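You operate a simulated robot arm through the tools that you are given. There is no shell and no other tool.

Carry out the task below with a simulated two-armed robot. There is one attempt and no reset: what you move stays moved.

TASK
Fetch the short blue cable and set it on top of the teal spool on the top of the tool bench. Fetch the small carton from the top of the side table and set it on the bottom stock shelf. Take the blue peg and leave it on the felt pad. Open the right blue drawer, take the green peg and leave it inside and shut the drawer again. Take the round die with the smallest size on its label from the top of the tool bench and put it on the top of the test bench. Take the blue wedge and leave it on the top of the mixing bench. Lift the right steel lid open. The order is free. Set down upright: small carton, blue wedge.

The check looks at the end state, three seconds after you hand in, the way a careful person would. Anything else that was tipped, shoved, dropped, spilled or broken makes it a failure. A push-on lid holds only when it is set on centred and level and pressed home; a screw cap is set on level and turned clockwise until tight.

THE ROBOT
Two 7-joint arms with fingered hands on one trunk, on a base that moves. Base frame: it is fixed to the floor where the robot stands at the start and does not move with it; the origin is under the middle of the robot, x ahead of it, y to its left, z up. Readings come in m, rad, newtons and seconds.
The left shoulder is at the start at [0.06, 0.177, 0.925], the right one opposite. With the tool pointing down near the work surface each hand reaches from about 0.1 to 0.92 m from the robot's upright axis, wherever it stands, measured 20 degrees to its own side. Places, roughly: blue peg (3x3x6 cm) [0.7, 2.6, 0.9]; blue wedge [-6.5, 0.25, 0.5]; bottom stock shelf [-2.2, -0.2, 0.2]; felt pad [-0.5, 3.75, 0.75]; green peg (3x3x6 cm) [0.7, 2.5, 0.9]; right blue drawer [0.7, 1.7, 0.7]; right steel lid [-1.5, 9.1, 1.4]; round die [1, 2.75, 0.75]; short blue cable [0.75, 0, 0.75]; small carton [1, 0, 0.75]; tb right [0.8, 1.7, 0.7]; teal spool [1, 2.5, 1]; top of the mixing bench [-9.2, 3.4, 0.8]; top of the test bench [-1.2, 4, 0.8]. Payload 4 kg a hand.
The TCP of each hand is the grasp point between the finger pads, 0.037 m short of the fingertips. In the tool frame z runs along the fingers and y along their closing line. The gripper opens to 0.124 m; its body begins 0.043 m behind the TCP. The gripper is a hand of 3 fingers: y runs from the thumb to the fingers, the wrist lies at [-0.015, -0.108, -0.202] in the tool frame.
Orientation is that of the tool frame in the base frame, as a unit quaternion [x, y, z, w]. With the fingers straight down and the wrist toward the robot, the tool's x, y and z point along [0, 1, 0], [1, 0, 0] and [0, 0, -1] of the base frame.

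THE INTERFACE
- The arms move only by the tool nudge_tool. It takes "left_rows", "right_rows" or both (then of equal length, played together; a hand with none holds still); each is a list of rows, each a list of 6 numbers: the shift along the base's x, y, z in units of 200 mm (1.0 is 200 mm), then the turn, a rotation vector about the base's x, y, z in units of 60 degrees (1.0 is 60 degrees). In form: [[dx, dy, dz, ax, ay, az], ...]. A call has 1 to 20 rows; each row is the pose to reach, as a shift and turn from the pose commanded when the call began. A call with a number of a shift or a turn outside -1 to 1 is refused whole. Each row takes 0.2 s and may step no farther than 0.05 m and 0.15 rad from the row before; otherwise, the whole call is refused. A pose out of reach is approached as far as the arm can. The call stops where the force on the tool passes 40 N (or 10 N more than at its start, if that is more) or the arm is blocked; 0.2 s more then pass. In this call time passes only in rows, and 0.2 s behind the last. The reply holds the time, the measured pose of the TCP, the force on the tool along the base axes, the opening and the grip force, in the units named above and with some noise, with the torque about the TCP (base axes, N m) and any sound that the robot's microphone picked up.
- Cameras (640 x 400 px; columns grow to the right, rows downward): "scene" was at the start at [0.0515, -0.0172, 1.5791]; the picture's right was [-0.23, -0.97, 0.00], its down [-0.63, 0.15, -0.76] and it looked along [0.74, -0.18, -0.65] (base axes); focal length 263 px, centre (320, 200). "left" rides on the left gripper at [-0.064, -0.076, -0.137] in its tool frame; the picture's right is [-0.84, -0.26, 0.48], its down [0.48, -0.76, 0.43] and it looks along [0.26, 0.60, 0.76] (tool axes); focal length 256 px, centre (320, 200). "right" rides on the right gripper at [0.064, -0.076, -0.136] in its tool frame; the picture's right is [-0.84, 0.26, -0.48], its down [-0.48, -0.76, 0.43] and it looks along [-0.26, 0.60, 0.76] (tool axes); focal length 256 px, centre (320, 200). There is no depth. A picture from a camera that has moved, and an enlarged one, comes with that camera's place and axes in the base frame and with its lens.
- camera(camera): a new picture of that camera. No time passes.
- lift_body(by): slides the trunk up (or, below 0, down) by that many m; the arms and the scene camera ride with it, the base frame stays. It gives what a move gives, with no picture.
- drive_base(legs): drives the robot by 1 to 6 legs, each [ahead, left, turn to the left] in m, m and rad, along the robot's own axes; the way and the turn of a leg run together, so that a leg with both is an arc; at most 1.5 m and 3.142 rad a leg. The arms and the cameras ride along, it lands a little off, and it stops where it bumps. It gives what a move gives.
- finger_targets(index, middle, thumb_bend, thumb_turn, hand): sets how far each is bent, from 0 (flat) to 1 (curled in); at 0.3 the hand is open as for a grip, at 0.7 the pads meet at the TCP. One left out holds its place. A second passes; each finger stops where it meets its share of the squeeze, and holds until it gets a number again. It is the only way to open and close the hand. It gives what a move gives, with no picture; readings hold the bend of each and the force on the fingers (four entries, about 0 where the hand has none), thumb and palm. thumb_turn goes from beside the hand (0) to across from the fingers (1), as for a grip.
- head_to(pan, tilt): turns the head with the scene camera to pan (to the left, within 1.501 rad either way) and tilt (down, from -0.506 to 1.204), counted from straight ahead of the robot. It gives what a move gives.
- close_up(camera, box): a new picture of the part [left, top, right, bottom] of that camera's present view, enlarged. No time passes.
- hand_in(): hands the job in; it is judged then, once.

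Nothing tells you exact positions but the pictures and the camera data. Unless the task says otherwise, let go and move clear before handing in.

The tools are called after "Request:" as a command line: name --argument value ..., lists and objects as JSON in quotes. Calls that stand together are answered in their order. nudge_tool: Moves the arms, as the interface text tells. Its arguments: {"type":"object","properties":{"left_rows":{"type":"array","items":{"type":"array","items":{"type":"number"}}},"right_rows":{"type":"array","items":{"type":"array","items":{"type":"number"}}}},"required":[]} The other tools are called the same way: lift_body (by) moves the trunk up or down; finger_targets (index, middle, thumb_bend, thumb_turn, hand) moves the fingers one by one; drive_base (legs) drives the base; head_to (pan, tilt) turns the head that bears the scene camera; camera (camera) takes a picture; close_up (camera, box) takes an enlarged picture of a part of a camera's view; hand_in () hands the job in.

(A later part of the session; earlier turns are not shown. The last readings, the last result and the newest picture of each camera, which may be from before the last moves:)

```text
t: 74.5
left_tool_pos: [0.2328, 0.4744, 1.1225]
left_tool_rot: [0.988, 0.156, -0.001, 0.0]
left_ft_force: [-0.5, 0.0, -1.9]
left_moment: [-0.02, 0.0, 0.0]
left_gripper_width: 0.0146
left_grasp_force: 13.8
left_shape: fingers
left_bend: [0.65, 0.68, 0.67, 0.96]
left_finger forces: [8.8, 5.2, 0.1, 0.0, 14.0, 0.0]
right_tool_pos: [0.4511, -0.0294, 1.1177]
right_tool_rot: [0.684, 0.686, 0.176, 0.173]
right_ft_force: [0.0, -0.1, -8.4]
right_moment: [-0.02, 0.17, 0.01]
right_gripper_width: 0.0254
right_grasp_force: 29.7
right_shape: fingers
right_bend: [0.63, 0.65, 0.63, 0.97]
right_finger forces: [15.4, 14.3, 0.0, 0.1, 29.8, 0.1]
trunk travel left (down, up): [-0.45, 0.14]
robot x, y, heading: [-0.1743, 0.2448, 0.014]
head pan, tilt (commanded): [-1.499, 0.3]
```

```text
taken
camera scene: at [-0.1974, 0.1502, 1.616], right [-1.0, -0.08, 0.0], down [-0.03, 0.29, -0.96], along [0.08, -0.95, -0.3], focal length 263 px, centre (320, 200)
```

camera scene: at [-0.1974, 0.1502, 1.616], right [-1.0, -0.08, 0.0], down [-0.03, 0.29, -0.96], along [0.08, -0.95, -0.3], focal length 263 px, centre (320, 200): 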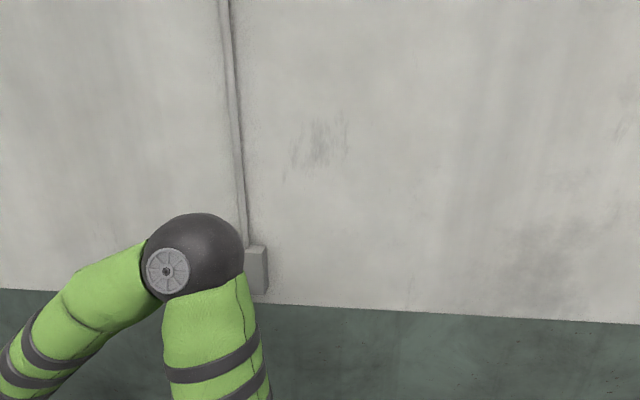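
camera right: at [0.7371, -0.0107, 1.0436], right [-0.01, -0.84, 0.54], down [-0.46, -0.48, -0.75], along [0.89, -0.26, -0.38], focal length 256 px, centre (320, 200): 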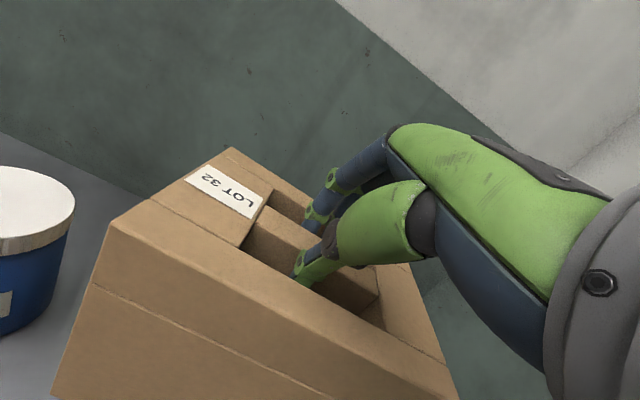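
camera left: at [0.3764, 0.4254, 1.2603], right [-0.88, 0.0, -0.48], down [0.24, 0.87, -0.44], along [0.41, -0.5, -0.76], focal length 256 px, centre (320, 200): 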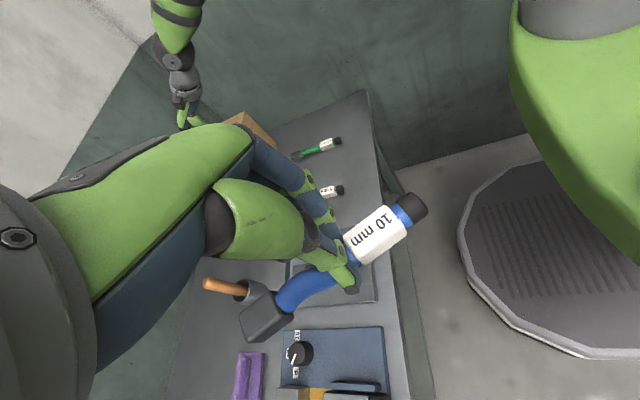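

I was blocked from behind, so I'll move forward a touch and turn left to see what is there.

Request:
drive_base --legs '[[0.1, 0, 0], [0, 0, 1.2]]'

Request:
head_to --pan 1.3 --tilt 0.5

Request:
camera --camera "scene"

Request:
head_to --pan 0.3 --tilt 0.3

Request:
camera --camera "scene"

```text
t: 78.6
left_tool_pos: [-0.1388, 0.7069, 1.1229]
left_tool_rot: [0.731, 0.682, -0.001, 0.0]
left_ft_force: [-0.4, 1.0, -0.7]
left_moment: [0.02, -0.03, -0.03]
left_gripper_width: 0.0148
left_grasp_force: 14.3
left_shape: fingers
left_bend: [0.65, 0.68, 0.67, 0.96]
left_finger forces: [8.9, 5.1, 0.0, 0.1, 13.7, 0.1]
right_tool_pos: [0.4108, 0.7241, 1.1183]
right_tool_rot: [0.181, 0.952, 0.244, 0.045]
right_ft_force: [-1.5, 0.1, -8.6]
right_moment: [-0.13, 0.06, 0.0]
right_gripper_width: 0.0256
right_grasp_force: 27.3
right_shape: fingers
right_bend: [0.63, 0.65, 0.64, 0.98]
right_finger forces: [14.3, 13.1, 0.0, 0.0, 27.6, 0.0]
trunk travel left (down, up): [-0.45, 0.14]
robot x, y, heading: [-0.0768, 0.2453, 1.203]
head pan, tilt (commanded): [-1.499, 0.3]
```

```text
t: 81.1
left_tool_pos: [-0.1405, 0.7062, 1.1241]
left_tool_rot: [0.731, 0.682, -0.002, 0.001]
left_ft_force: [0.0, 0.3, -1.4]
left_moment: [-0.03, 0.02, 0.0]
left_gripper_width: 0.0146
left_grasp_force: 13.6
left_shape: fingers
left_bend: [0.65, 0.68, 0.67, 0.96]
left_finger forces: [8.9, 5.1, 0.0, 0.0, 13.9, 0.0]
right_tool_pos: [0.4105, 0.7227, 1.1191]
right_tool_rot: [0.181, 0.952, 0.242, 0.044]
right_ft_force: [0.2, -0.1, -9.3]
right_moment: [-0.18, 0.04, 0.01]
right_gripper_width: 0.0254
right_grasp_force: 27.1
right_shape: fingers
right_bend: [0.63, 0.65, 0.64, 0.98]
right_finger forces: [14.5, 13.2, 0.1, 0.0, 27.9, 0.1]
trunk travel left (down, up): [-0.45, 0.14]
robot x, y, heading: [-0.076, 0.2409, 1.197]
head pan, tilt (commanded): [1.3, 0.499]
```

```text
taken
camera scene: at [-0.1586, 0.2721, 1.5977], right [0.6, 0.8, 0.0], down [0.38, -0.29, -0.88], along [-0.7, 0.52, -0.48], focal length 263 px, centre (320, 200)
```

scene: 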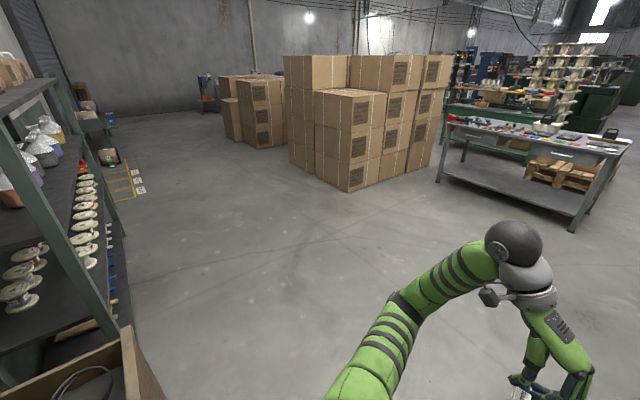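

```text
t: 82.4
left_tool_pos: [-0.1407, 0.7067, 1.1236]
left_tool_rot: [0.73, 0.683, -0.002, 0.001]
left_ft_force: [-0.2, 0.6, -1.4]
left_moment: [-0.02, 0.01, -0.02]
left_gripper_width: 0.0147
left_grasp_force: 13.8
left_shape: fingers
left_bend: [0.65, 0.68, 0.67, 0.96]
left_finger forces: [8.8, 5.1, 0.0, 0.1, 13.8, 0.1]
right_tool_pos: [0.4106, 0.7238, 1.1187]
right_tool_rot: [0.181, 0.952, 0.241, 0.045]
right_ft_force: [0.2, -0.2, -8.7]
right_moment: [-0.15, 0.04, -0.02]
right_gripper_width: 0.0255
right_grasp_force: 27.8
right_shape: fingers
right_bend: [0.63, 0.65, 0.64, 0.98]
right_finger forces: [14.4, 13.3, 0.0, 0.1, 27.9, 0.0]
trunk travel left (down, up): [-0.45, 0.14]
robot x, y, heading: [-0.0698, 0.2434, 1.2]
head pan, tilt (commanded): [0.3, 0.3]
```

```text
taken
camera scene: at [-0.0793, 0.3109, 1.616], right [1.0, -0.07, 0.0], down [-0.02, -0.3, -0.96], along [0.07, 0.95, -0.3], focal length 263 px, centre (320, 200)
```

scene: 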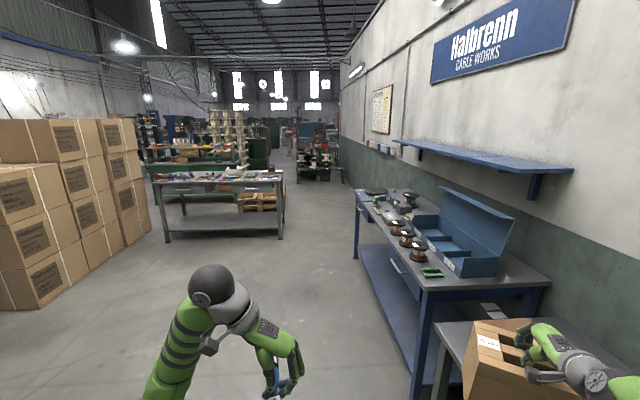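

There's a stock rack along the wall behind me, with an open box at its near end. I'll drive out to open floor, turn toward it and look from there.

Request:
drive_base --legs '[[0.75, 0.83, 0], [0, 0, 1.9]]'

Request:
head_to --pan 0.8 --tilt 0.4

Request:
camera --camera "scene"

Request:
head_to --pan 1.4 --tilt 0.5

Request:
camera --camera "scene"

```text
t: 92.7
left_tool_pos: [-0.9919, 1.0226, 1.1233]
left_tool_rot: [-0.136, 0.991, -0.001, 0.002]
left_ft_force: [-0.2, -0.7, -1.0]
left_moment: [0.0, 0.01, -0.01]
left_gripper_width: 0.0148
left_grasp_force: 13.3
left_shape: fingers
left_bend: [0.65, 0.68, 0.67, 0.96]
left_finger forces: [8.8, 5.0, 0.0, 0.1, 13.7, 0.0]
right_tool_pos: [-1.1919, 1.5351, 1.1193]
right_tool_rot: [-0.673, 0.698, 0.176, -0.172]
right_ft_force: [0.7, -0.5, -8.4]
right_moment: [-0.03, -0.12, 0.01]
right_gripper_width: 0.0246
right_grasp_force: 26.3
right_shape: fingers
right_bend: [0.63, 0.65, 0.64, 0.98]
right_finger forces: [13.6, 12.3, 0.0, 0.0, 26.1, 0.0]
trunk travel left (down, up): [-0.45, 0.14]
robot x, y, heading: [-0.5764, 1.2393, 3.11]
head pan, tilt (commanded): [0.3, 0.3]
```

```text
t: 93.6
left_tool_pos: [-0.9934, 1.0219, 1.1228]
left_tool_rot: [-0.136, 0.991, 0.0, 0.002]
left_ft_force: [0.6, -0.3, -0.1]
left_moment: [0.0, 0.02, -0.03]
left_gripper_width: 0.0145
left_grasp_force: 13.5
left_shape: fingers
left_bend: [0.65, 0.68, 0.67, 0.96]
left_finger forces: [8.8, 5.0, 0.0, 0.0, 13.6, 0.0]
right_tool_pos: [-1.192, 1.5358, 1.1187]
right_tool_rot: [-0.673, 0.697, 0.176, -0.171]
right_ft_force: [0.8, -0.4, -8.9]
right_moment: [0.04, -0.13, -0.01]
right_gripper_width: 0.0247
right_grasp_force: 26.7
right_shape: fingers
right_bend: [0.63, 0.65, 0.64, 0.98]
right_finger forces: [13.8, 12.3, 0.1, 0.0, 26.4, 0.0]
trunk travel left (down, up): [-0.45, 0.14]
robot x, y, heading: [-0.5724, 1.2413, 3.114]
head pan, tilt (commanded): [0.799, 0.4]
```

```text
taken
camera scene: at [-0.6154, 1.1763, 1.6068], right [-0.7, 0.72, 0.0], down [0.28, 0.27, -0.92], along [-0.66, -0.64, -0.39], focal length 263 px, centre (320, 200)
```

scene: 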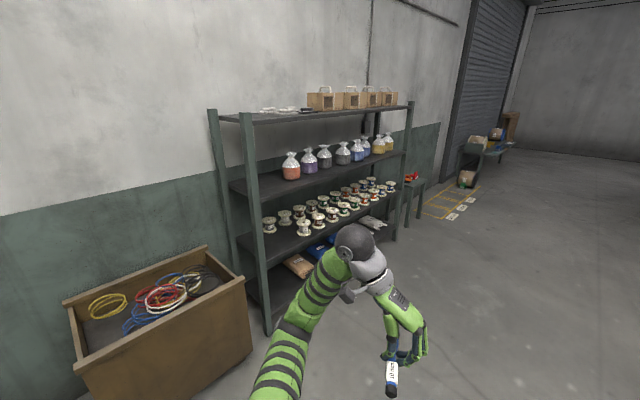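

```text
t: 94.6
left_tool_pos: [-0.9932, 1.0221, 1.1234]
left_tool_rot: [-0.135, 0.991, -0.002, 0.002]
left_ft_force: [0.1, 0.8, -1.1]
left_moment: [0.01, 0.0, -0.02]
left_gripper_width: 0.0149
left_grasp_force: 13.2
left_shape: fingers
left_bend: [0.65, 0.68, 0.67, 0.96]
left_finger forces: [8.7, 5.0, 0.0, 0.0, 13.5, 0.1]
right_tool_pos: [-1.1923, 1.5352, 1.1192]
right_tool_rot: [-0.673, 0.698, 0.176, -0.172]
right_ft_force: [-0.2, 0.2, -8.7]
right_moment: [-0.02, -0.15, -0.02]
right_gripper_width: 0.0244
right_grasp_force: 27.0
right_shape: fingers
right_bend: [0.63, 0.65, 0.64, 0.98]
right_finger forces: [13.8, 12.4, 0.0, 0.0, 26.5, 0.1]
trunk travel left (down, up): [-0.45, 0.14]
robot x, y, heading: [-0.5729, 1.2384, 3.111]
head pan, tilt (commanded): [1.4, 0.499]
```

```text
taken
camera scene: at [-0.567, 1.1516, 1.5977], right [-0.98, 0.2, 0.0], down [0.1, 0.47, -0.88], along [-0.18, -0.86, -0.48], focal length 263 px, centre (320, 200)
```

scene: 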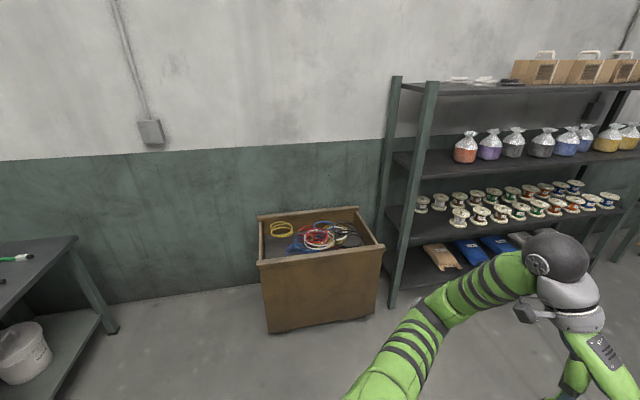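

The bottom shelf of the rack has some bags on its left part. I'll drive round to face the rack and look for a free spot.

Request:
drive_base --legs '[[1.42, 0, 0], [0, 0, 1.57]]'

Request:
head_to --pan 0.0 --tilt 0.8

Request:
camera --camera "scene"

```text
t: 105.6
left_tool_pos: [-1.7812, 0.8735, 1.1241]
left_tool_rot: [0.799, -0.601, -0.001, -0.002]
left_ft_force: [-1.1, 0.3, -1.3]
left_moment: [-0.01, 0.0, 0.02]
left_gripper_width: 0.0146
left_grasp_force: 13.7
left_shape: fingers
left_bend: [0.65, 0.68, 0.67, 0.96]
left_finger forces: [8.5, 5.0, 0.0, 0.1, 13.4, 0.1]
right_tool_pos: [-2.2933, 0.6708, 1.1187]
right_tool_rot: [0.969, -0.014, -0.002, 0.247]
right_ft_force: [-0.4, 0.3, -8.9]
right_moment: [0.12, -0.01, 0.0]
right_gripper_width: 0.0239
right_grasp_force: 25.4
right_shape: fingers
right_bend: [0.63, 0.65, 0.64, 0.98]
right_finger forces: [13.4, 12.1, 0.0, 0.0, 25.7, 0.0]
trunk travel left (down, up): [-0.45, 0.14]
robot x, y, heading: [-2.0029, 1.2896, -1.592]
head pan, tilt (commanded): [1.4, 0.499]
```

```text
t: 107.1
left_tool_pos: [-1.782, 0.8736, 1.123]
left_tool_rot: [0.799, -0.601, 0.0, -0.002]
left_ft_force: [0.4, -0.1, -1.0]
left_moment: [0.0, 0.0, -0.01]
left_gripper_width: 0.0146
left_grasp_force: 13.7
left_shape: fingers
left_bend: [0.65, 0.68, 0.67, 0.96]
left_finger forces: [8.5, 5.0, 0.1, 0.1, 13.4, 0.0]
right_tool_pos: [-2.2944, 0.6704, 1.1183]
right_tool_rot: [0.969, -0.014, -0.001, 0.246]
right_ft_force: [0.7, 0.6, -8.6]
right_moment: [0.16, 0.02, -0.01]
right_gripper_width: 0.024
right_grasp_force: 25.6
right_shape: fingers
right_bend: [0.63, 0.65, 0.64, 0.98]
right_finger forces: [13.6, 12.1, 0.0, 0.0, 25.8, 0.0]
trunk travel left (down, up): [-0.45, 0.14]
robot x, y, heading: [-2.0048, 1.2872, -1.592]
head pan, tilt (commanded): [0.0, 0.799]
```

```text
taken
camera scene: at [-2.0044, 1.2386, 1.5717], right [-1.0, 0.02, 0.0], down [0.01, 0.72, -0.7], along [-0.01, -0.7, -0.72], focal length 263 px, centre (320, 200)
```

scene: 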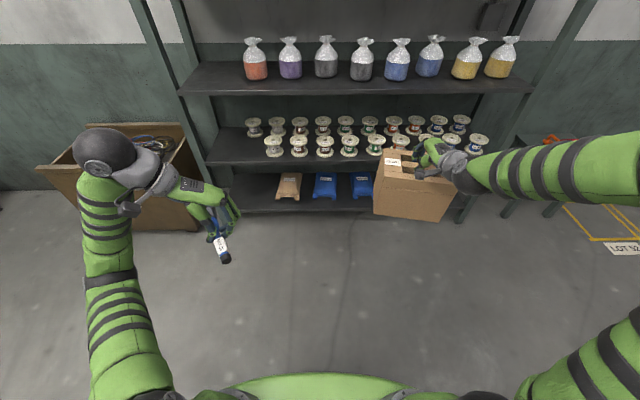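

Request:
finger_targets --hand "right" --index 0.75 --middle 0.75 --thumb_bend 0.75

Request:
close_up --camera "scene" --box '[180, 120, 500, 240]'

Request:
camera --camera "right"

Request:
camera --camera "left"

```text
t: 108.1
left_tool_pos: [-1.7819, 0.8738, 1.1246]
left_tool_rot: [0.799, -0.602, -0.001, -0.002]
left_ft_force: [0.1, -0.2, -0.9]
left_moment: [0.0, 0.01, 0.0]
left_gripper_width: 0.0148
left_grasp_force: 13.6
left_shape: fingers
left_bend: [0.65, 0.68, 0.67, 0.96]
left_finger forces: [8.5, 4.9, 0.0, 0.0, 13.5, 0.0]
right_tool_pos: [-2.2945, 0.6709, 1.1175]
right_tool_rot: [0.969, -0.014, -0.001, 0.247]
right_ft_force: [0.1, 1.0, -8.8]
right_moment: [0.12, 0.03, 0.02]
right_gripper_width: 0.0239
right_grasp_force: 27.5
right_shape: fingers
right_bend: [0.64, 0.65, 0.64, 0.98]
right_finger forces: [14.6, 12.9, 0.0, 0.0, 27.7, 0.0]
trunk travel left (down, up): [-0.45, 0.14]
robot x, y, heading: [-2.0029, 1.2901, -1.59]
head pan, tilt (commanded): [0.0, 0.799]
```

```text
2.00 times, centred on (340, 180) of scene
camera zoom: at [-2.0045, 1.2386, 1.5717], right [-1.0, 0.02, 0.0], down [0.02, 0.72, -0.7], along [-0.01, -0.7, -0.72], focal length 526 px, centre (280, 240)
```

zoom: 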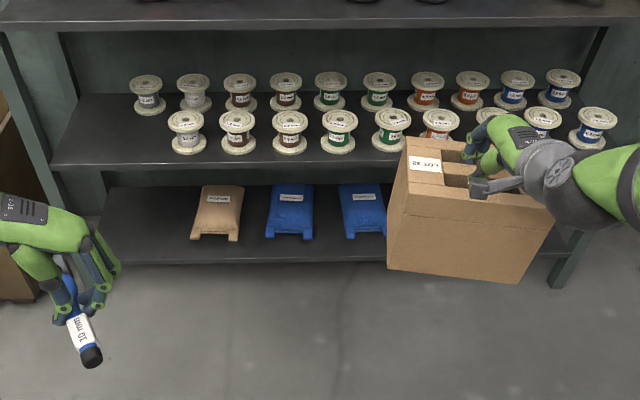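

```text
taken
camera right: at [-2.2277, 0.8001, 1.2017], right [-0.84, 0.03, 0.54], down [-0.47, 0.47, -0.75], along [-0.28, -0.88, -0.38], focal length 256 px, centre (320, 200)
```

right: 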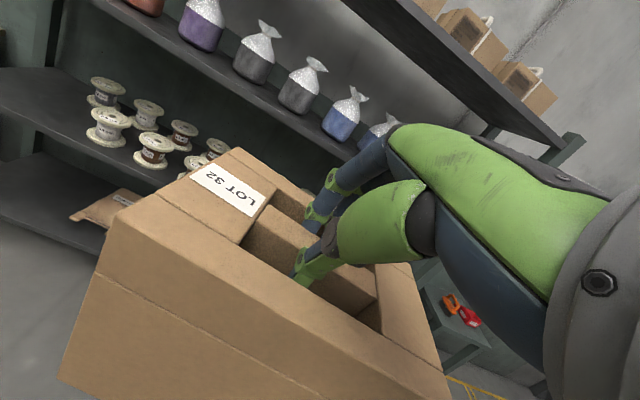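

```text
taken
camera left: at [-1.7266, 0.9559, 1.2601], right [0.01, 0.88, -0.48], down [0.86, -0.25, -0.43], along [-0.5, -0.41, -0.76], focal length 256 px, centre (320, 200)
```

left: 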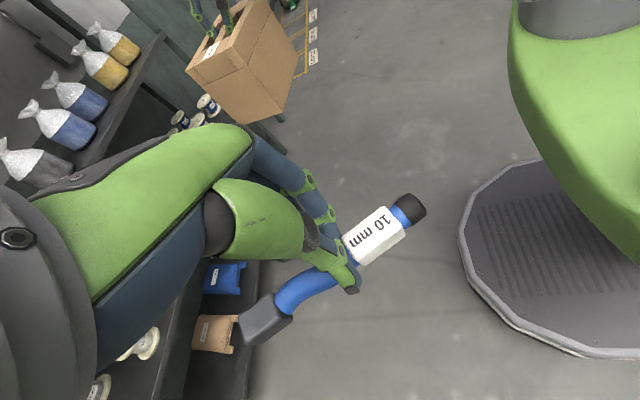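

Request:
lift_body --by -0.44

Request:
head_to --pan -0.4 --tilt 0.6

Request:
camera --camera "scene"

Request:
head_to --pan 0.2 --tilt 0.6

Request:
camera --camera "scene"

```text
refused: -0.44 is not a number from -0.4 to 0.4
```

```text
t: 109.0
left_tool_pos: [-1.7817, 0.8734, 1.1225]
left_tool_rot: [0.799, -0.601, -0.001, -0.001]
left_ft_force: [-0.2, 0.2, -1.9]
left_moment: [0.0, -0.01, 0.0]
left_gripper_width: 0.0148
left_grasp_force: 14.2
left_shape: fingers
left_bend: [0.65, 0.68, 0.67, 0.96]
left_finger forces: [8.6, 5.1, 0.0, 0.0, 13.3, 0.0]
right_tool_pos: [-2.2943, 0.6698, 1.1188]
right_tool_rot: [0.969, -0.014, -0.002, 0.246]
right_ft_force: [-1.2, -0.6, -8.6]
right_moment: [0.12, 0.0, 0.0]
right_gripper_width: 0.0244
right_grasp_force: 27.3
right_shape: fingers
right_bend: [0.64, 0.65, 0.64, 0.98]
right_finger forces: [14.4, 12.9, 0.1, 0.0, 27.6, 0.0]
trunk travel left (down, up): [-0.45, 0.14]
robot x, y, heading: [-2.0036, 1.2886, -1.596]
head pan, tilt (commanded): [-0.4, 0.6]
```

```text
taken
camera scene: at [-2.0388, 1.2385, 1.5885], right [-0.91, 0.41, 0.0], down [0.23, 0.52, -0.82], along [-0.34, -0.75, -0.57], focal length 263 px, centre (320, 200)
```

scene: 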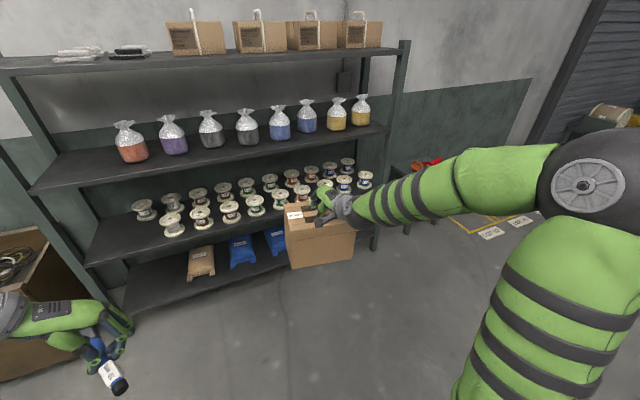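

```text
t: 110.0
left_tool_pos: [-1.7818, 0.8734, 1.1233]
left_tool_rot: [0.799, -0.602, 0.0, -0.002]
left_ft_force: [-0.6, 0.1, -1.2]
left_moment: [0.0, -0.02, 0.02]
left_gripper_width: 0.0148
left_grasp_force: 13.5
left_shape: fingers
left_bend: [0.65, 0.68, 0.67, 0.96]
left_finger forces: [8.5, 5.0, 0.0, 0.1, 13.4, 0.0]
right_tool_pos: [-2.2944, 0.6697, 1.1184]
right_tool_rot: [0.969, -0.014, -0.002, 0.246]
right_ft_force: [0.8, 0.1, -8.7]
right_moment: [0.12, 0.05, -0.03]
right_gripper_width: 0.0241
right_grasp_force: 27.2
right_shape: fingers
right_bend: [0.64, 0.65, 0.64, 0.98]
right_finger forces: [14.4, 12.9, 0.1, 0.0, 27.5, 0.0]
trunk travel left (down, up): [-0.45, 0.14]
robot x, y, heading: [-2.0056, 1.289, -1.594]
head pan, tilt (commanded): [0.201, 0.6]
```

```text
taken
camera scene: at [-1.987, 1.2322, 1.5885], right [-0.98, -0.18, 0.0], down [-0.1, 0.56, -0.82], along [0.15, -0.81, -0.57], focal length 263 px, centre (320, 200)
```

scene: 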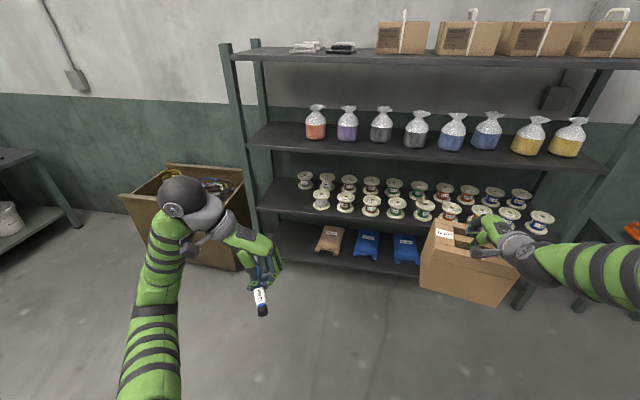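

Request:
close_up --camera "scene" --box '[230, 170, 440, 300]'

Request:
lift_body --by -0.4

Request:
camera --camera "scene"

```text
3.05 times, centred on (335, 235) of scene
camera zoom: at [-1.987, 1.2322, 1.5885], right [-0.98, -0.18, 0.0], down [-0.1, 0.56, -0.82], along [0.15, -0.81, -0.57], focal length 802 px, centre (274, 93)
```

zoom: 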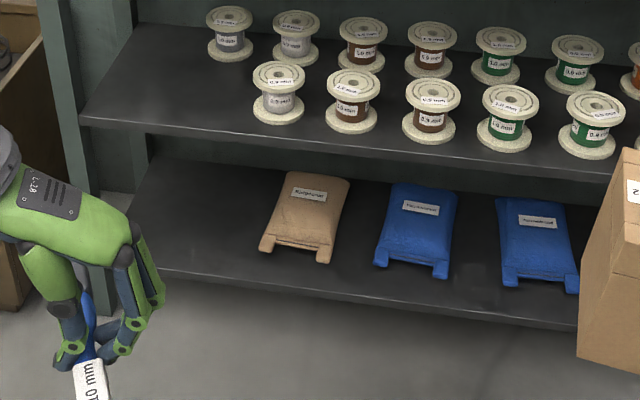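

```text
t: 113.8
left_tool_pos: [-1.7824, 0.8742, 0.7238]
left_tool_rot: [0.799, -0.601, -0.001, -0.002]
left_ft_force: [-0.8, -0.2, -0.8]
left_moment: [0.01, -0.01, 0.01]
left_gripper_width: 0.0149
left_grasp_force: 13.5
left_shape: fingers
left_bend: [0.65, 0.68, 0.67, 0.96]
left_finger forces: [8.5, 5.0, 0.1, 0.0, 13.4, 0.0]
right_tool_pos: [-2.2938, 0.6704, 0.7182]
right_tool_rot: [0.969, -0.014, -0.002, 0.246]
right_ft_force: [0.3, -0.5, -9.3]
right_moment: [0.14, 0.02, 0.02]
right_gripper_width: 0.024
right_grasp_force: 27.6
right_shape: fingers
right_bend: [0.64, 0.65, 0.64, 0.98]
right_finger forces: [14.5, 12.9, 0.1, 0.0, 27.7, 0.0]
trunk travel left (down, up): [-0.05, 0.54]
robot x, y, heading: [-2.0036, 1.2891, -1.597]
head pan, tilt (commanded): [0.201, 0.6]
```

```text
taken
camera scene: at [-1.9869, 1.2325, 1.1886], right [-0.98, -0.18, 0.0], down [-0.1, 0.56, -0.82], along [0.15, -0.81, -0.57], focal length 263 px, centre (320, 200)
```

scene: 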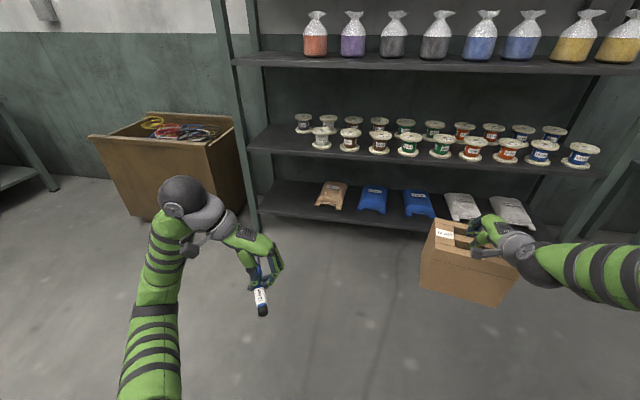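

The only free spot on the bottom shelf is at its left end, x about -1.70 to -1.40, with the shelf at z about 0.21. I'll raise the left hand a bit, drive across, and then lower the carton in front of the shelf.

Request:
nudge_tool --left_rows '[[0, 0, 0.2, 0, 0, 0], [0, 0, 0.4, 0, 0, 0], [0, 0, 0.6, 0, 0, 0], [0, 0, 0.8, 0, 0, 0], [0, 0, 1.0, 0, 0, 0]]'

Request:
drive_base --legs '[[0.42, 0.76, 0.024]]'

Request:
head_to --pan -0.25 --tilt 0.6

Request:
camera --camera "scene"

```text
t: 115.0
left_tool_pos: [-1.7821, 0.8752, 0.9244]
left_tool_rot: [0.799, -0.601, -0.001, -0.002]
left_ft_force: [0.0, -0.3, -1.7]
left_moment: [0.03, 0.01, 0.0]
left_gripper_width: 0.0147
left_grasp_force: 13.3
left_shape: fingers
left_bend: [0.65, 0.68, 0.67, 0.96]
left_finger forces: [8.5, 4.9, 0.0, 0.0, 13.2, 0.1]
right_tool_pos: [-2.2937, 0.6705, 0.7185]
right_tool_rot: [0.969, -0.013, -0.001, 0.246]
right_ft_force: [0.3, 0.1, -8.8]
right_moment: [0.13, 0.01, -0.03]
right_gripper_width: 0.024
right_grasp_force: 27.9
right_shape: fingers
right_bend: [0.64, 0.65, 0.64, 0.98]
right_finger forces: [14.5, 12.9, 0.0, 0.0, 27.7, 0.1]
trunk travel left (down, up): [-0.05, 0.54]
robot x, y, heading: [-2.0045, 1.2873, -1.597]
head pan, tilt (commanded): [0.201, 0.6]
```

```text
t: 119.6
left_tool_pos: [-1.0077, 0.4559, 0.922]
left_tool_rot: [0.807, -0.591, 0.0, -0.002]
left_ft_force: [-0.4, -0.4, -0.9]
left_moment: [-0.01, 0.02, 0.0]
left_gripper_width: 0.0148
left_grasp_force: 13.1
left_shape: fingers
left_bend: [0.65, 0.68, 0.67, 0.96]
left_finger forces: [8.5, 4.9, 0.1, 0.0, 13.2, 0.1]
right_tool_pos: [-1.5138, 0.2393, 0.7186]
right_tool_rot: [0.969, -0.002, 0.001, 0.247]
right_ft_force: [-1.6, -0.3, -9.1]
right_moment: [0.15, 0.01, 0.0]
right_gripper_width: 0.0242
right_grasp_force: 27.3
right_shape: fingers
right_bend: [0.64, 0.65, 0.64, 0.98]
right_finger forces: [14.4, 12.9, 0.0, 0.0, 27.7, 0.0]
trunk travel left (down, up): [-0.05, 0.54]
robot x, y, heading: [-1.2369, 0.8668, -1.568]
head pan, tilt (commanded): [0.201, 0.6]
```

```text
t: 120.5
left_tool_pos: [-1.006, 0.4556, 0.9222]
left_tool_rot: [0.807, -0.591, -0.001, -0.002]
left_ft_force: [-0.5, 0.3, -1.4]
left_moment: [0.02, 0.0, -0.01]
left_gripper_width: 0.0147
left_grasp_force: 13.3
left_shape: fingers
left_bend: [0.65, 0.68, 0.67, 0.96]
left_finger forces: [8.5, 4.9, 0.0, 0.1, 13.2, 0.0]
right_tool_pos: [-1.5136, 0.2397, 0.718]
right_tool_rot: [0.969, -0.001, 0.002, 0.247]
right_ft_force: [-0.1, 0.0, -9.4]
right_moment: [0.17, 0.01, -0.03]
right_gripper_width: 0.0241
right_grasp_force: 27.4
right_shape: fingers
right_bend: [0.64, 0.65, 0.64, 0.98]
right_finger forces: [14.6, 13.0, 0.0, 0.0, 27.7, 0.0]
trunk travel left (down, up): [-0.05, 0.54]
robot x, y, heading: [-1.2382, 0.863, -1.569]
head pan, tilt (commanded): [-0.25, 0.6]
```

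```text
taken
camera scene: at [-1.2599, 0.8094, 1.1885], right [-0.97, 0.24, 0.0], down [0.14, 0.55, -0.82], along [-0.2, -0.8, -0.57], focal length 263 px, centre (320, 200)
```

scene: 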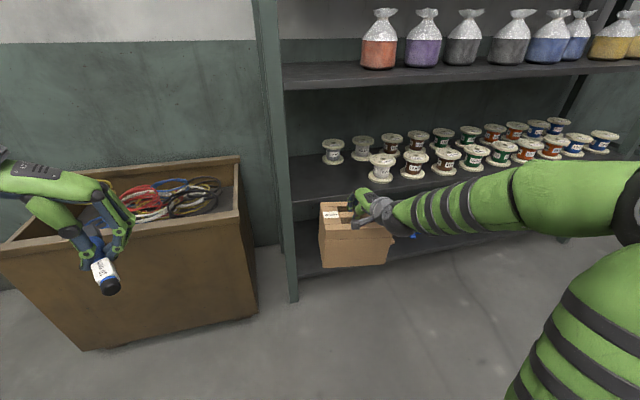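

Request:
nudge_tool --right_rows '[[-0.03, 0, -0.15, 0, 0, 0], [-0.06, 0, -0.3, 0, 0, 0], [-0.09, 0, -0.45, 0, 0, 0], [-0.12, 0, -0.6, 0, 0, 0], [-0.15, 0, -0.8, 0, 0, 0], [-0.15, 0, -1.0, 0, 0, 0]]'

Request:
nudge_tool --right_rows '[[0, 0, -0.15, 0, 0, 0], [0, 0, -0.3, 0, 0, 0], [0, 0, -0.45, 0, 0, 0], [0, 0, -0.56, 0, 0, 0]]'

Request:
camera --camera "scene"

Request:
camera --camera "right"

```text
t: 121.9
left_tool_pos: [-1.0075, 0.4561, 0.9237]
left_tool_rot: [0.807, -0.591, -0.001, -0.002]
left_ft_force: [0.0, -0.4, -1.7]
left_moment: [-0.05, -0.01, 0.0]
left_gripper_width: 0.0145
left_grasp_force: 13.0
left_shape: fingers
left_bend: [0.65, 0.68, 0.67, 0.96]
left_finger forces: [8.3, 4.8, 0.0, 0.0, 13.2, 0.0]
right_tool_pos: [-1.5438, 0.2397, 0.5173]
right_tool_rot: [0.969, -0.002, 0.002, 0.246]
right_ft_force: [-0.1, -0.3, -7.2]
right_moment: [0.09, 0.03, -0.04]
right_gripper_width: 0.0238
right_grasp_force: 27.4
right_shape: fingers
right_bend: [0.64, 0.66, 0.64, 0.98]
right_finger forces: [14.4, 13.1, 0.0, 0.0, 27.0, 0.1]
trunk travel left (down, up): [-0.05, 0.54]
robot x, y, heading: [-1.238, 0.8647, -1.569]
head pan, tilt (commanded): [-0.25, 0.6]
```

```text
t: 122.9
left_tool_pos: [-1.0075, 0.456, 0.9224]
left_tool_rot: [0.807, -0.591, -0.001, -0.001]
left_ft_force: [0.0, 0.4, -1.2]
left_moment: [-0.03, 0.0, 0.03]
left_gripper_width: 0.0146
left_grasp_force: 12.9
left_shape: fingers
left_bend: [0.65, 0.68, 0.67, 0.96]
left_finger forces: [8.5, 5.0, 0.0, 0.0, 13.1, 0.0]
right_tool_pos: [-1.5439, 0.2405, 0.406]
right_tool_rot: [0.969, -0.002, 0.002, 0.246]
right_ft_force: [0.0, -1.5, -7.9]
right_moment: [0.11, 0.02, 0.0]
right_gripper_width: 0.0239
right_grasp_force: 26.9
right_shape: fingers
right_bend: [0.64, 0.66, 0.64, 0.98]
right_finger forces: [14.4, 13.0, 0.0, 0.0, 26.9, 0.1]
trunk travel left (down, up): [-0.05, 0.54]
robot x, y, heading: [-1.2395, 0.8644, -1.569]
head pan, tilt (commanded): [-0.25, 0.6]
```

```text
taken
camera scene: at [-1.2599, 0.8095, 1.1885], right [-0.97, 0.24, 0.0], down [0.14, 0.55, -0.82], along [-0.2, -0.8, -0.57], focal length 263 px, centre (320, 200)
```

scene: 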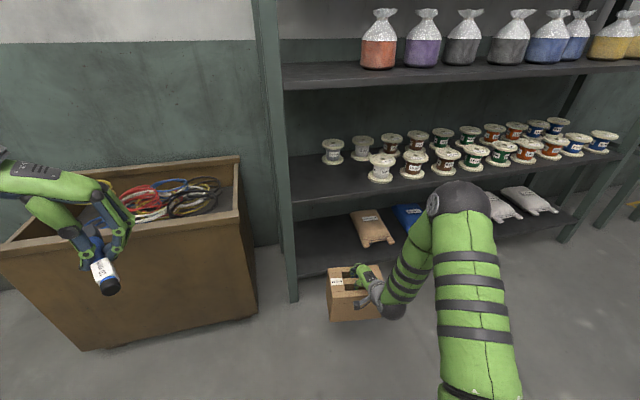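

```text
taken
camera right: at [-1.4809, 0.3718, 0.4893], right [-0.84, 0.01, 0.54], down [-0.48, 0.46, -0.75], along [-0.26, -0.89, -0.38], focal length 256 px, centre (320, 200)
```

right: 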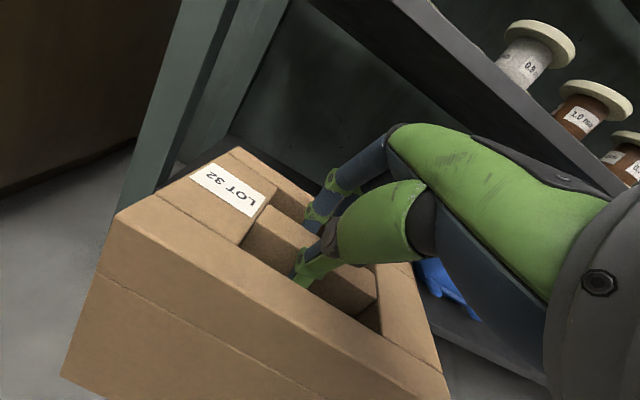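

Request:
nudge_tool --right_rows '[[0, 0, 0.05, 0, 0, 0]]'

Request:
drive_base --legs '[[0.18, 0, 0]]'

Request:
camera --camera "scene"

Request:
camera --camera "right"

```text
t: 123.3
left_tool_pos: [-1.0073, 0.4553, 0.923]
left_tool_rot: [0.807, -0.591, -0.001, -0.002]
left_ft_force: [0.4, -0.1, -0.8]
left_moment: [0.02, 0.01, -0.03]
left_gripper_width: 0.0148
left_grasp_force: 12.8
left_shape: fingers
left_bend: [0.65, 0.68, 0.67, 0.96]
left_finger forces: [8.4, 4.9, 0.1, 0.0, 13.1, 0.0]
right_tool_pos: [-1.5433, 0.2407, 0.4175]
right_tool_rot: [0.969, -0.002, 0.001, 0.246]
right_ft_force: [0.7, -0.3, -10.1]
right_moment: [0.18, 0.0, 0.0]
right_gripper_width: 0.0237
right_grasp_force: 27.3
right_shape: fingers
right_bend: [0.64, 0.66, 0.64, 0.98]
right_finger forces: [14.4, 13.0, 0.0, 0.0, 27.6, 0.0]
trunk travel left (down, up): [-0.05, 0.54]
robot x, y, heading: [-1.2369, 0.8637, -1.572]
head pan, tilt (commanded): [-0.25, 0.6]
```

```text
t: 124.8
left_tool_pos: [-1.006, 0.2763, 0.9234]
left_tool_rot: [0.807, -0.591, 0.0, -0.002]
left_ft_force: [1.0, 0.4, -0.6]
left_moment: [0.03, 0.01, -0.01]
left_gripper_width: 0.0145
left_grasp_force: 13.2
left_shape: fingers
left_bend: [0.65, 0.68, 0.67, 0.96]
left_finger forces: [8.4, 4.9, 0.0, 0.0, 13.1, 0.0]
right_tool_pos: [-1.5425, 0.0606, 0.4161]
right_tool_rot: [0.969, -0.002, 0.002, 0.246]
right_ft_force: [1.2, 0.0, -8.7]
right_moment: [0.13, 0.0, 0.01]
right_gripper_width: 0.024
right_grasp_force: 27.1
right_shape: fingers
right_bend: [0.64, 0.66, 0.64, 0.98]
right_finger forces: [14.3, 13.0, 0.1, 0.0, 27.3, 0.2]
trunk travel left (down, up): [-0.05, 0.54]
robot x, y, heading: [-1.2341, 0.6843, -1.566]
head pan, tilt (commanded): [-0.25, 0.6]
```

```text
taken
camera scene: at [-1.2594, 0.6298, 1.1885], right [-0.97, 0.24, 0.0], down [0.14, 0.55, -0.82], along [-0.2, -0.8, -0.57], focal length 263 px, centre (320, 200)
```

scene: 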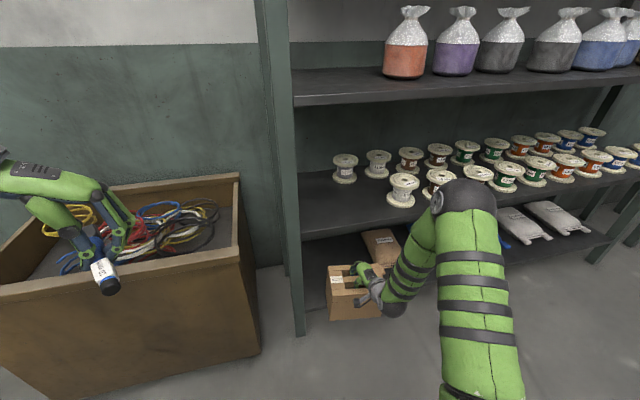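

```text
taken
camera right: at [-1.4797, 0.1918, 0.4998], right [-0.84, 0.01, 0.54], down [-0.48, 0.46, -0.75], along [-0.26, -0.89, -0.38], focal length 256 px, centre (320, 200)
```

right: 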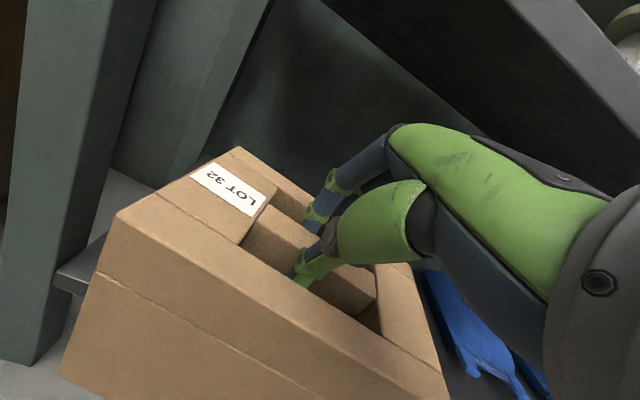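

Request:
drive_base --legs '[[0.15, 0, 0]]'

Request:
camera --camera "scene"

Request:
camera --camera "right"

Request:
close_up --camera "scene" --box '[280, 200, 480, 330]'

```text
t: 126.2
left_tool_pos: [-1.0073, 0.1246, 0.9224]
left_tool_rot: [0.806, -0.592, -0.001, -0.001]
left_ft_force: [0.1, -0.2, -0.7]
left_moment: [0.0, 0.0, 0.01]
left_gripper_width: 0.0149
left_grasp_force: 13.0
left_shape: fingers
left_bend: [0.65, 0.68, 0.67, 0.96]
left_finger forces: [8.3, 4.9, 0.1, 0.0, 13.1, 0.0]
right_tool_pos: [-1.5443, -0.0895, 0.4155]
right_tool_rot: [0.969, -0.002, 0.001, 0.247]
right_ft_force: [-0.5, 0.9, -8.3]
right_moment: [0.14, 0.08, 0.04]
right_gripper_width: 0.0238
right_grasp_force: 27.5
right_shape: fingers
right_bend: [0.64, 0.66, 0.64, 0.98]
right_finger forces: [14.3, 13.1, 0.0, 0.0, 27.5, 0.0]
trunk travel left (down, up): [-0.05, 0.54]
robot x, y, heading: [-1.2395, 0.5311, -1.574]
head pan, tilt (commanded): [-0.25, 0.6]
```

```text
taken
camera scene: at [-1.2591, 0.4792, 1.1885], right [-0.97, 0.25, 0.0], down [0.14, 0.55, -0.82], along [-0.2, -0.8, -0.57], focal length 263 px, centre (320, 200)
```

scene: 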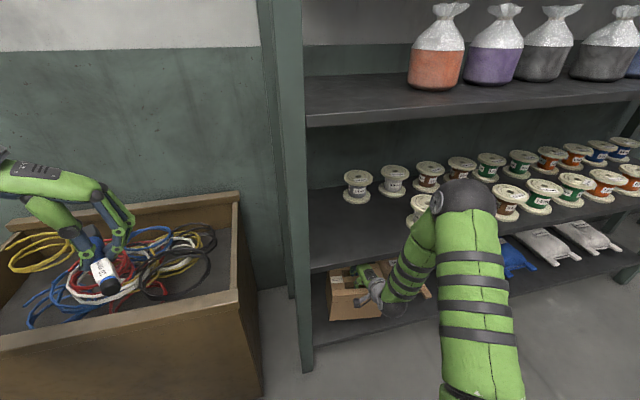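

```text
taken
camera right: at [-1.4803, 0.0417, 0.4997], right [-0.84, 0.01, 0.54], down [-0.48, 0.46, -0.75], along [-0.26, -0.89, -0.38], focal length 256 px, centre (320, 200)
```

right: 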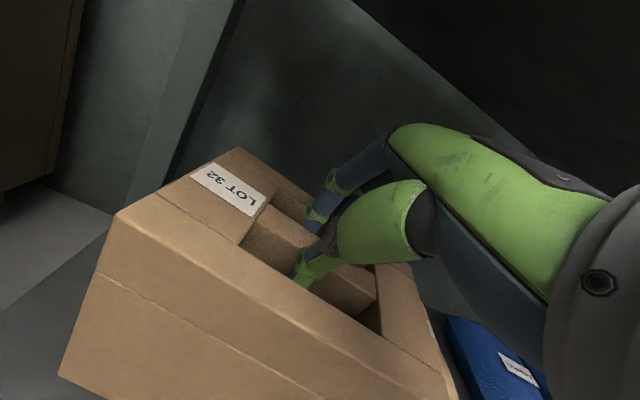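

```text
3.08 times, centred on (380, 265) of scene
camera zoom: at [-1.2591, 0.4792, 1.1885], right [-0.97, 0.25, 0.0], down [0.14, 0.55, -0.82], along [-0.2, -0.8, -0.57], focal length 810 px, centre (135, 0)
```

zoom: 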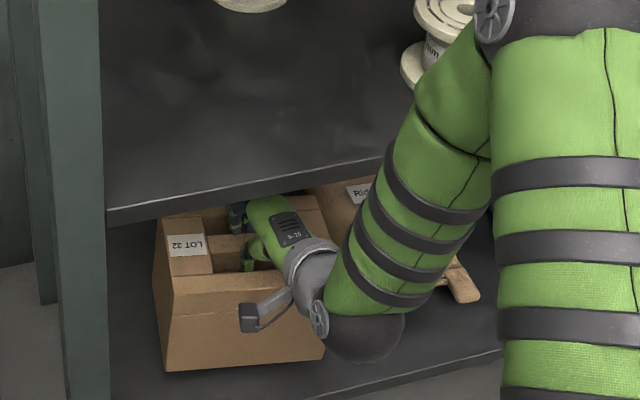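

The carton is inside the bay, left of the bags. I'll lower it gently until the shelf takes its weight.

Request:
nudge_tool --right_rows '[[0, 0, -0.02, 0, 0, 0], [0, 0, -0.04, 0, 0, 0], [0, 0, -0.06, 0, 0, 0], [0, 0, -0.08, 0, 0, 0], [0, 0, -0.1, 0, 0, 0]]'

```text
t: 127.4
left_tool_pos: [-1.007, 0.1254, 0.9221]
left_tool_rot: [0.806, -0.591, -0.001, -0.001]
left_ft_force: [-0.3, 0.2, -0.5]
left_moment: [0.04, 0.04, 0.0]
left_gripper_width: 0.0147
left_grasp_force: 13.5
left_shape: fingers
left_bend: [0.65, 0.68, 0.67, 0.96]
left_finger forces: [8.4, 5.0, 0.0, 0.0, 13.1, 0.0]
right_tool_pos: [-1.5438, -0.0886, 0.3964]
right_tool_rot: [0.969, -0.002, 0.002, 0.246]
right_ft_force: [0.5, 0.0, -8.8]
right_moment: [0.15, 0.02, 0.0]
right_gripper_width: 0.0238
right_grasp_force: 27.4
right_shape: fingers
right_bend: [0.64, 0.66, 0.64, 0.98]
right_finger forces: [14.4, 13.2, 0.1, 0.0, 27.5, 0.1]
trunk travel left (down, up): [-0.05, 0.54]
robot x, y, heading: [-1.2377, 0.5348, -1.569]
head pan, tilt (commanded): [-0.25, 0.6]
```

Request:
nudge_tool --right_rows '[[0, 0, -0.02, 0, 0, 0], [0, 0, -0.04, 0, 0, 0], [0, 0, -0.06, 0, 0, 0]]'

```text
t: 128.2
left_tool_pos: [-1.0071, 0.124, 0.9237]
left_tool_rot: [0.806, -0.592, -0.001, -0.001]
left_ft_force: [-0.2, -0.5, -0.6]
left_moment: [-0.03, 0.01, -0.01]
left_gripper_width: 0.0147
left_grasp_force: 13.1
left_shape: fingers
left_bend: [0.65, 0.68, 0.67, 0.96]
left_finger forces: [8.4, 4.9, 0.1, 0.0, 13.0, 0.0]
right_tool_pos: [-1.5432, -0.0897, 0.3848]
right_tool_rot: [0.97, -0.003, 0.001, 0.245]
right_ft_force: [-0.1, 1.0, -8.7]
right_moment: [0.14, 0.04, 0.0]
right_gripper_width: 0.0237
right_grasp_force: 27.6
right_shape: fingers
right_bend: [0.64, 0.66, 0.64, 0.98]
right_finger forces: [14.4, 13.2, 0.0, 0.1, 27.5, 0.1]
trunk travel left (down, up): [-0.05, 0.54]
robot x, y, heading: [-1.2367, 0.5311, -1.567]
head pan, tilt (commanded): [-0.25, 0.6]
```

Request:
nudge_tool --right_rows '[[0, 0, -0.02, 0, 0, 0], [0, 0, -0.04, 0, 0, 0], [0, 0, -0.06, 0, 0, 0]]'

Request:
close_up --camera "scene" --box '[280, 220, 440, 330]'

```text
t: 129.0
left_tool_pos: [-1.0065, 0.1246, 0.9236]
left_tool_rot: [0.806, -0.592, 0.0, -0.001]
left_ft_force: [-0.2, -0.3, -1.6]
left_moment: [0.01, 0.01, 0.02]
left_gripper_width: 0.0147
left_grasp_force: 13.2
left_shape: fingers
left_bend: [0.65, 0.68, 0.67, 0.96]
left_finger forces: [8.4, 4.9, 0.0, 0.0, 13.1, 0.0]
right_tool_pos: [-1.5431, -0.0886, 0.3724]
right_tool_rot: [0.969, -0.003, 0.0, 0.247]
right_ft_force: [1.2, -0.5, -5.8]
right_moment: [0.23, 0.13, 0.02]
right_gripper_width: 0.0239
right_grasp_force: 28.4
right_shape: fingers
right_bend: [0.64, 0.66, 0.64, 0.98]
right_finger forces: [14.9, 13.1, 0.0, 0.0, 27.9, 0.0]
trunk travel left (down, up): [-0.05, 0.54]
robot x, y, heading: [-1.2355, 0.5321, -1.568]
head pan, tilt (commanded): [-0.25, 0.6]
```

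```text
3.64 times, centred on (360, 275) of scene
camera zoom: at [-1.259, 0.4793, 1.1886], right [-0.97, 0.25, 0.0], down [0.14, 0.55, -0.82], along [-0.2, -0.8, -0.57], focal length 957 px, centre (174, -73)
```

zoom: 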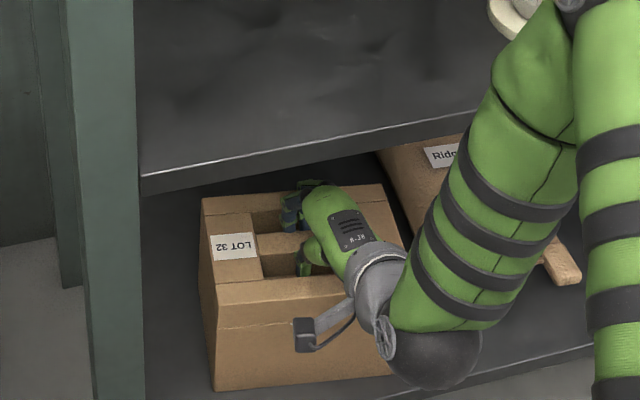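

Request:
nudge_tool --right_rows '[[0, 0, -0.01, 0, 0, 0], [0, 0, -0.02, 0, 0, 0]]'

```text
t: 129.6
left_tool_pos: [-1.0069, 0.1246, 0.9229]
left_tool_rot: [0.806, -0.592, -0.001, -0.001]
left_ft_force: [0.0, -0.2, -1.4]
left_moment: [0.01, 0.02, -0.01]
left_gripper_width: 0.0145
left_grasp_force: 12.9
left_shape: fingers
left_bend: [0.65, 0.68, 0.67, 0.96]
left_finger forces: [8.4, 5.0, 0.0, 0.0, 13.1, 0.1]
right_tool_pos: [-1.544, -0.0912, 0.3702]
right_tool_rot: [0.969, -0.003, 0.001, 0.248]
right_ft_force: [-1.7, -3.4, 4.5]
right_moment: [0.15, 0.07, -0.04]
right_gripper_width: 0.024
right_grasp_force: 30.0
right_shape: fingers
right_bend: [0.63, 0.65, 0.65, 0.98]
right_finger forces: [16.6, 15.3, 0.1, 0.0, 28.1, 0.1]
trunk travel left (down, up): [-0.05, 0.54]
robot x, y, heading: [-1.2331, 0.528, -1.569]
head pan, tilt (commanded): [-0.25, 0.6]
```

The shelf has the weight now. I'll open the fingers just enough to clear the bar and withdraw straight up.

Request:
finger_targets --hand "right" --index 0.6 --middle 0.6 --thumb_bend 0.585

Request:
nudge_tool --right_rows '[[0, 0, 0.04, 0, 0, 0], [0, 0, 0.09, 0, 0, 0], [0, 0, 0.14, 0, 0, 0]]'

Request:
close_up --camera "scene" --box '[280, 220, 440, 330]'

Request:
camera --camera "right"

```text
t: 130.6
left_tool_pos: [-1.0068, 0.1248, 0.9224]
left_tool_rot: [0.806, -0.592, 0.0, -0.001]
left_ft_force: [0.1, -0.6, -0.9]
left_moment: [0.05, 0.0, -0.03]
left_gripper_width: 0.0144
left_grasp_force: 12.9
left_shape: fingers
left_bend: [0.65, 0.68, 0.67, 0.96]
left_finger forces: [8.4, 4.9, 0.0, 0.0, 13.1, 0.1]
right_tool_pos: [-1.5431, -0.0903, 0.3698]
right_tool_rot: [0.969, -0.001, 0.001, 0.247]
right_ft_force: [-0.6, -0.5, 13.1]
right_moment: [0.17, -0.1, -0.01]
right_gripper_width: 0.0318
right_grasp_force: 8.0
right_shape: fingers
right_bend: [0.59, 0.6, 0.59, 0.99]
right_finger forces: [1.5, 0.0, 0.0, 0.1, 14.6, 0.0]
trunk travel left (down, up): [-0.05, 0.54]
robot x, y, heading: [-1.2363, 0.5317, -1.573]
head pan, tilt (commanded): [-0.25, 0.6]
```

```text
t: 131.4
left_tool_pos: [-1.0072, 0.1257, 0.923]
left_tool_rot: [0.806, -0.592, -0.001, -0.001]
left_ft_force: [0.0, 0.3, -0.3]
left_moment: [0.0, -0.02, 0.0]
left_gripper_width: 0.0147
left_grasp_force: 13.2
left_shape: fingers
left_bend: [0.65, 0.68, 0.67, 0.96]
left_finger forces: [8.4, 4.9, 0.1, 0.0, 13.2, 0.0]
right_tool_pos: [-1.5432, -0.0895, 0.397]
right_tool_rot: [0.969, -0.003, 0.001, 0.246]
right_ft_force: [0.1, 1.4, -0.1]
right_moment: [0.0, 0.05, 0.0]
right_gripper_width: 0.034
right_grasp_force: 0.0
right_shape: fingers
right_bend: [0.6, 0.6, 0.58, 0.99]
right_finger forces: [0.0, 0.0, 0.0, 0.0, 0.0, 0.0]
trunk travel left (down, up): [-0.05, 0.54]
robot x, y, heading: [-1.2366, 0.5338, -1.569]
head pan, tilt (commanded): [-0.25, 0.6]
```

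```text
3.64 times, centred on (360, 275) of scene
camera zoom: at [-1.259, 0.4796, 1.1885], right [-0.97, 0.25, 0.0], down [0.14, 0.55, -0.82], along [-0.2, -0.8, -0.57], focal length 957 px, centre (174, -73)
```

zoom: 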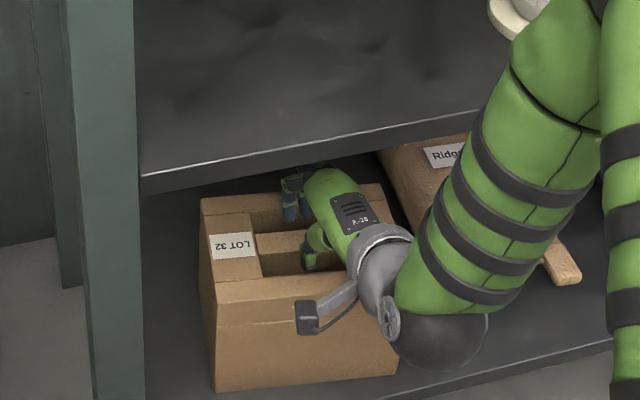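

```text
taken
camera right: at [-1.4801, 0.042, 0.48], right [-0.84, 0.01, 0.54], down [-0.48, 0.46, -0.75], along [-0.26, -0.89, -0.39], focal length 256 px, centre (320, 200)
```

right: 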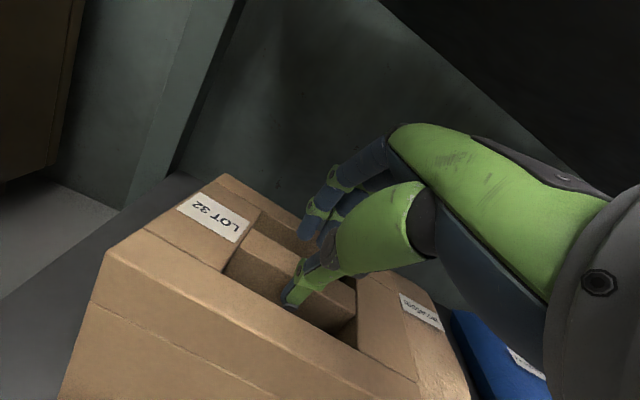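

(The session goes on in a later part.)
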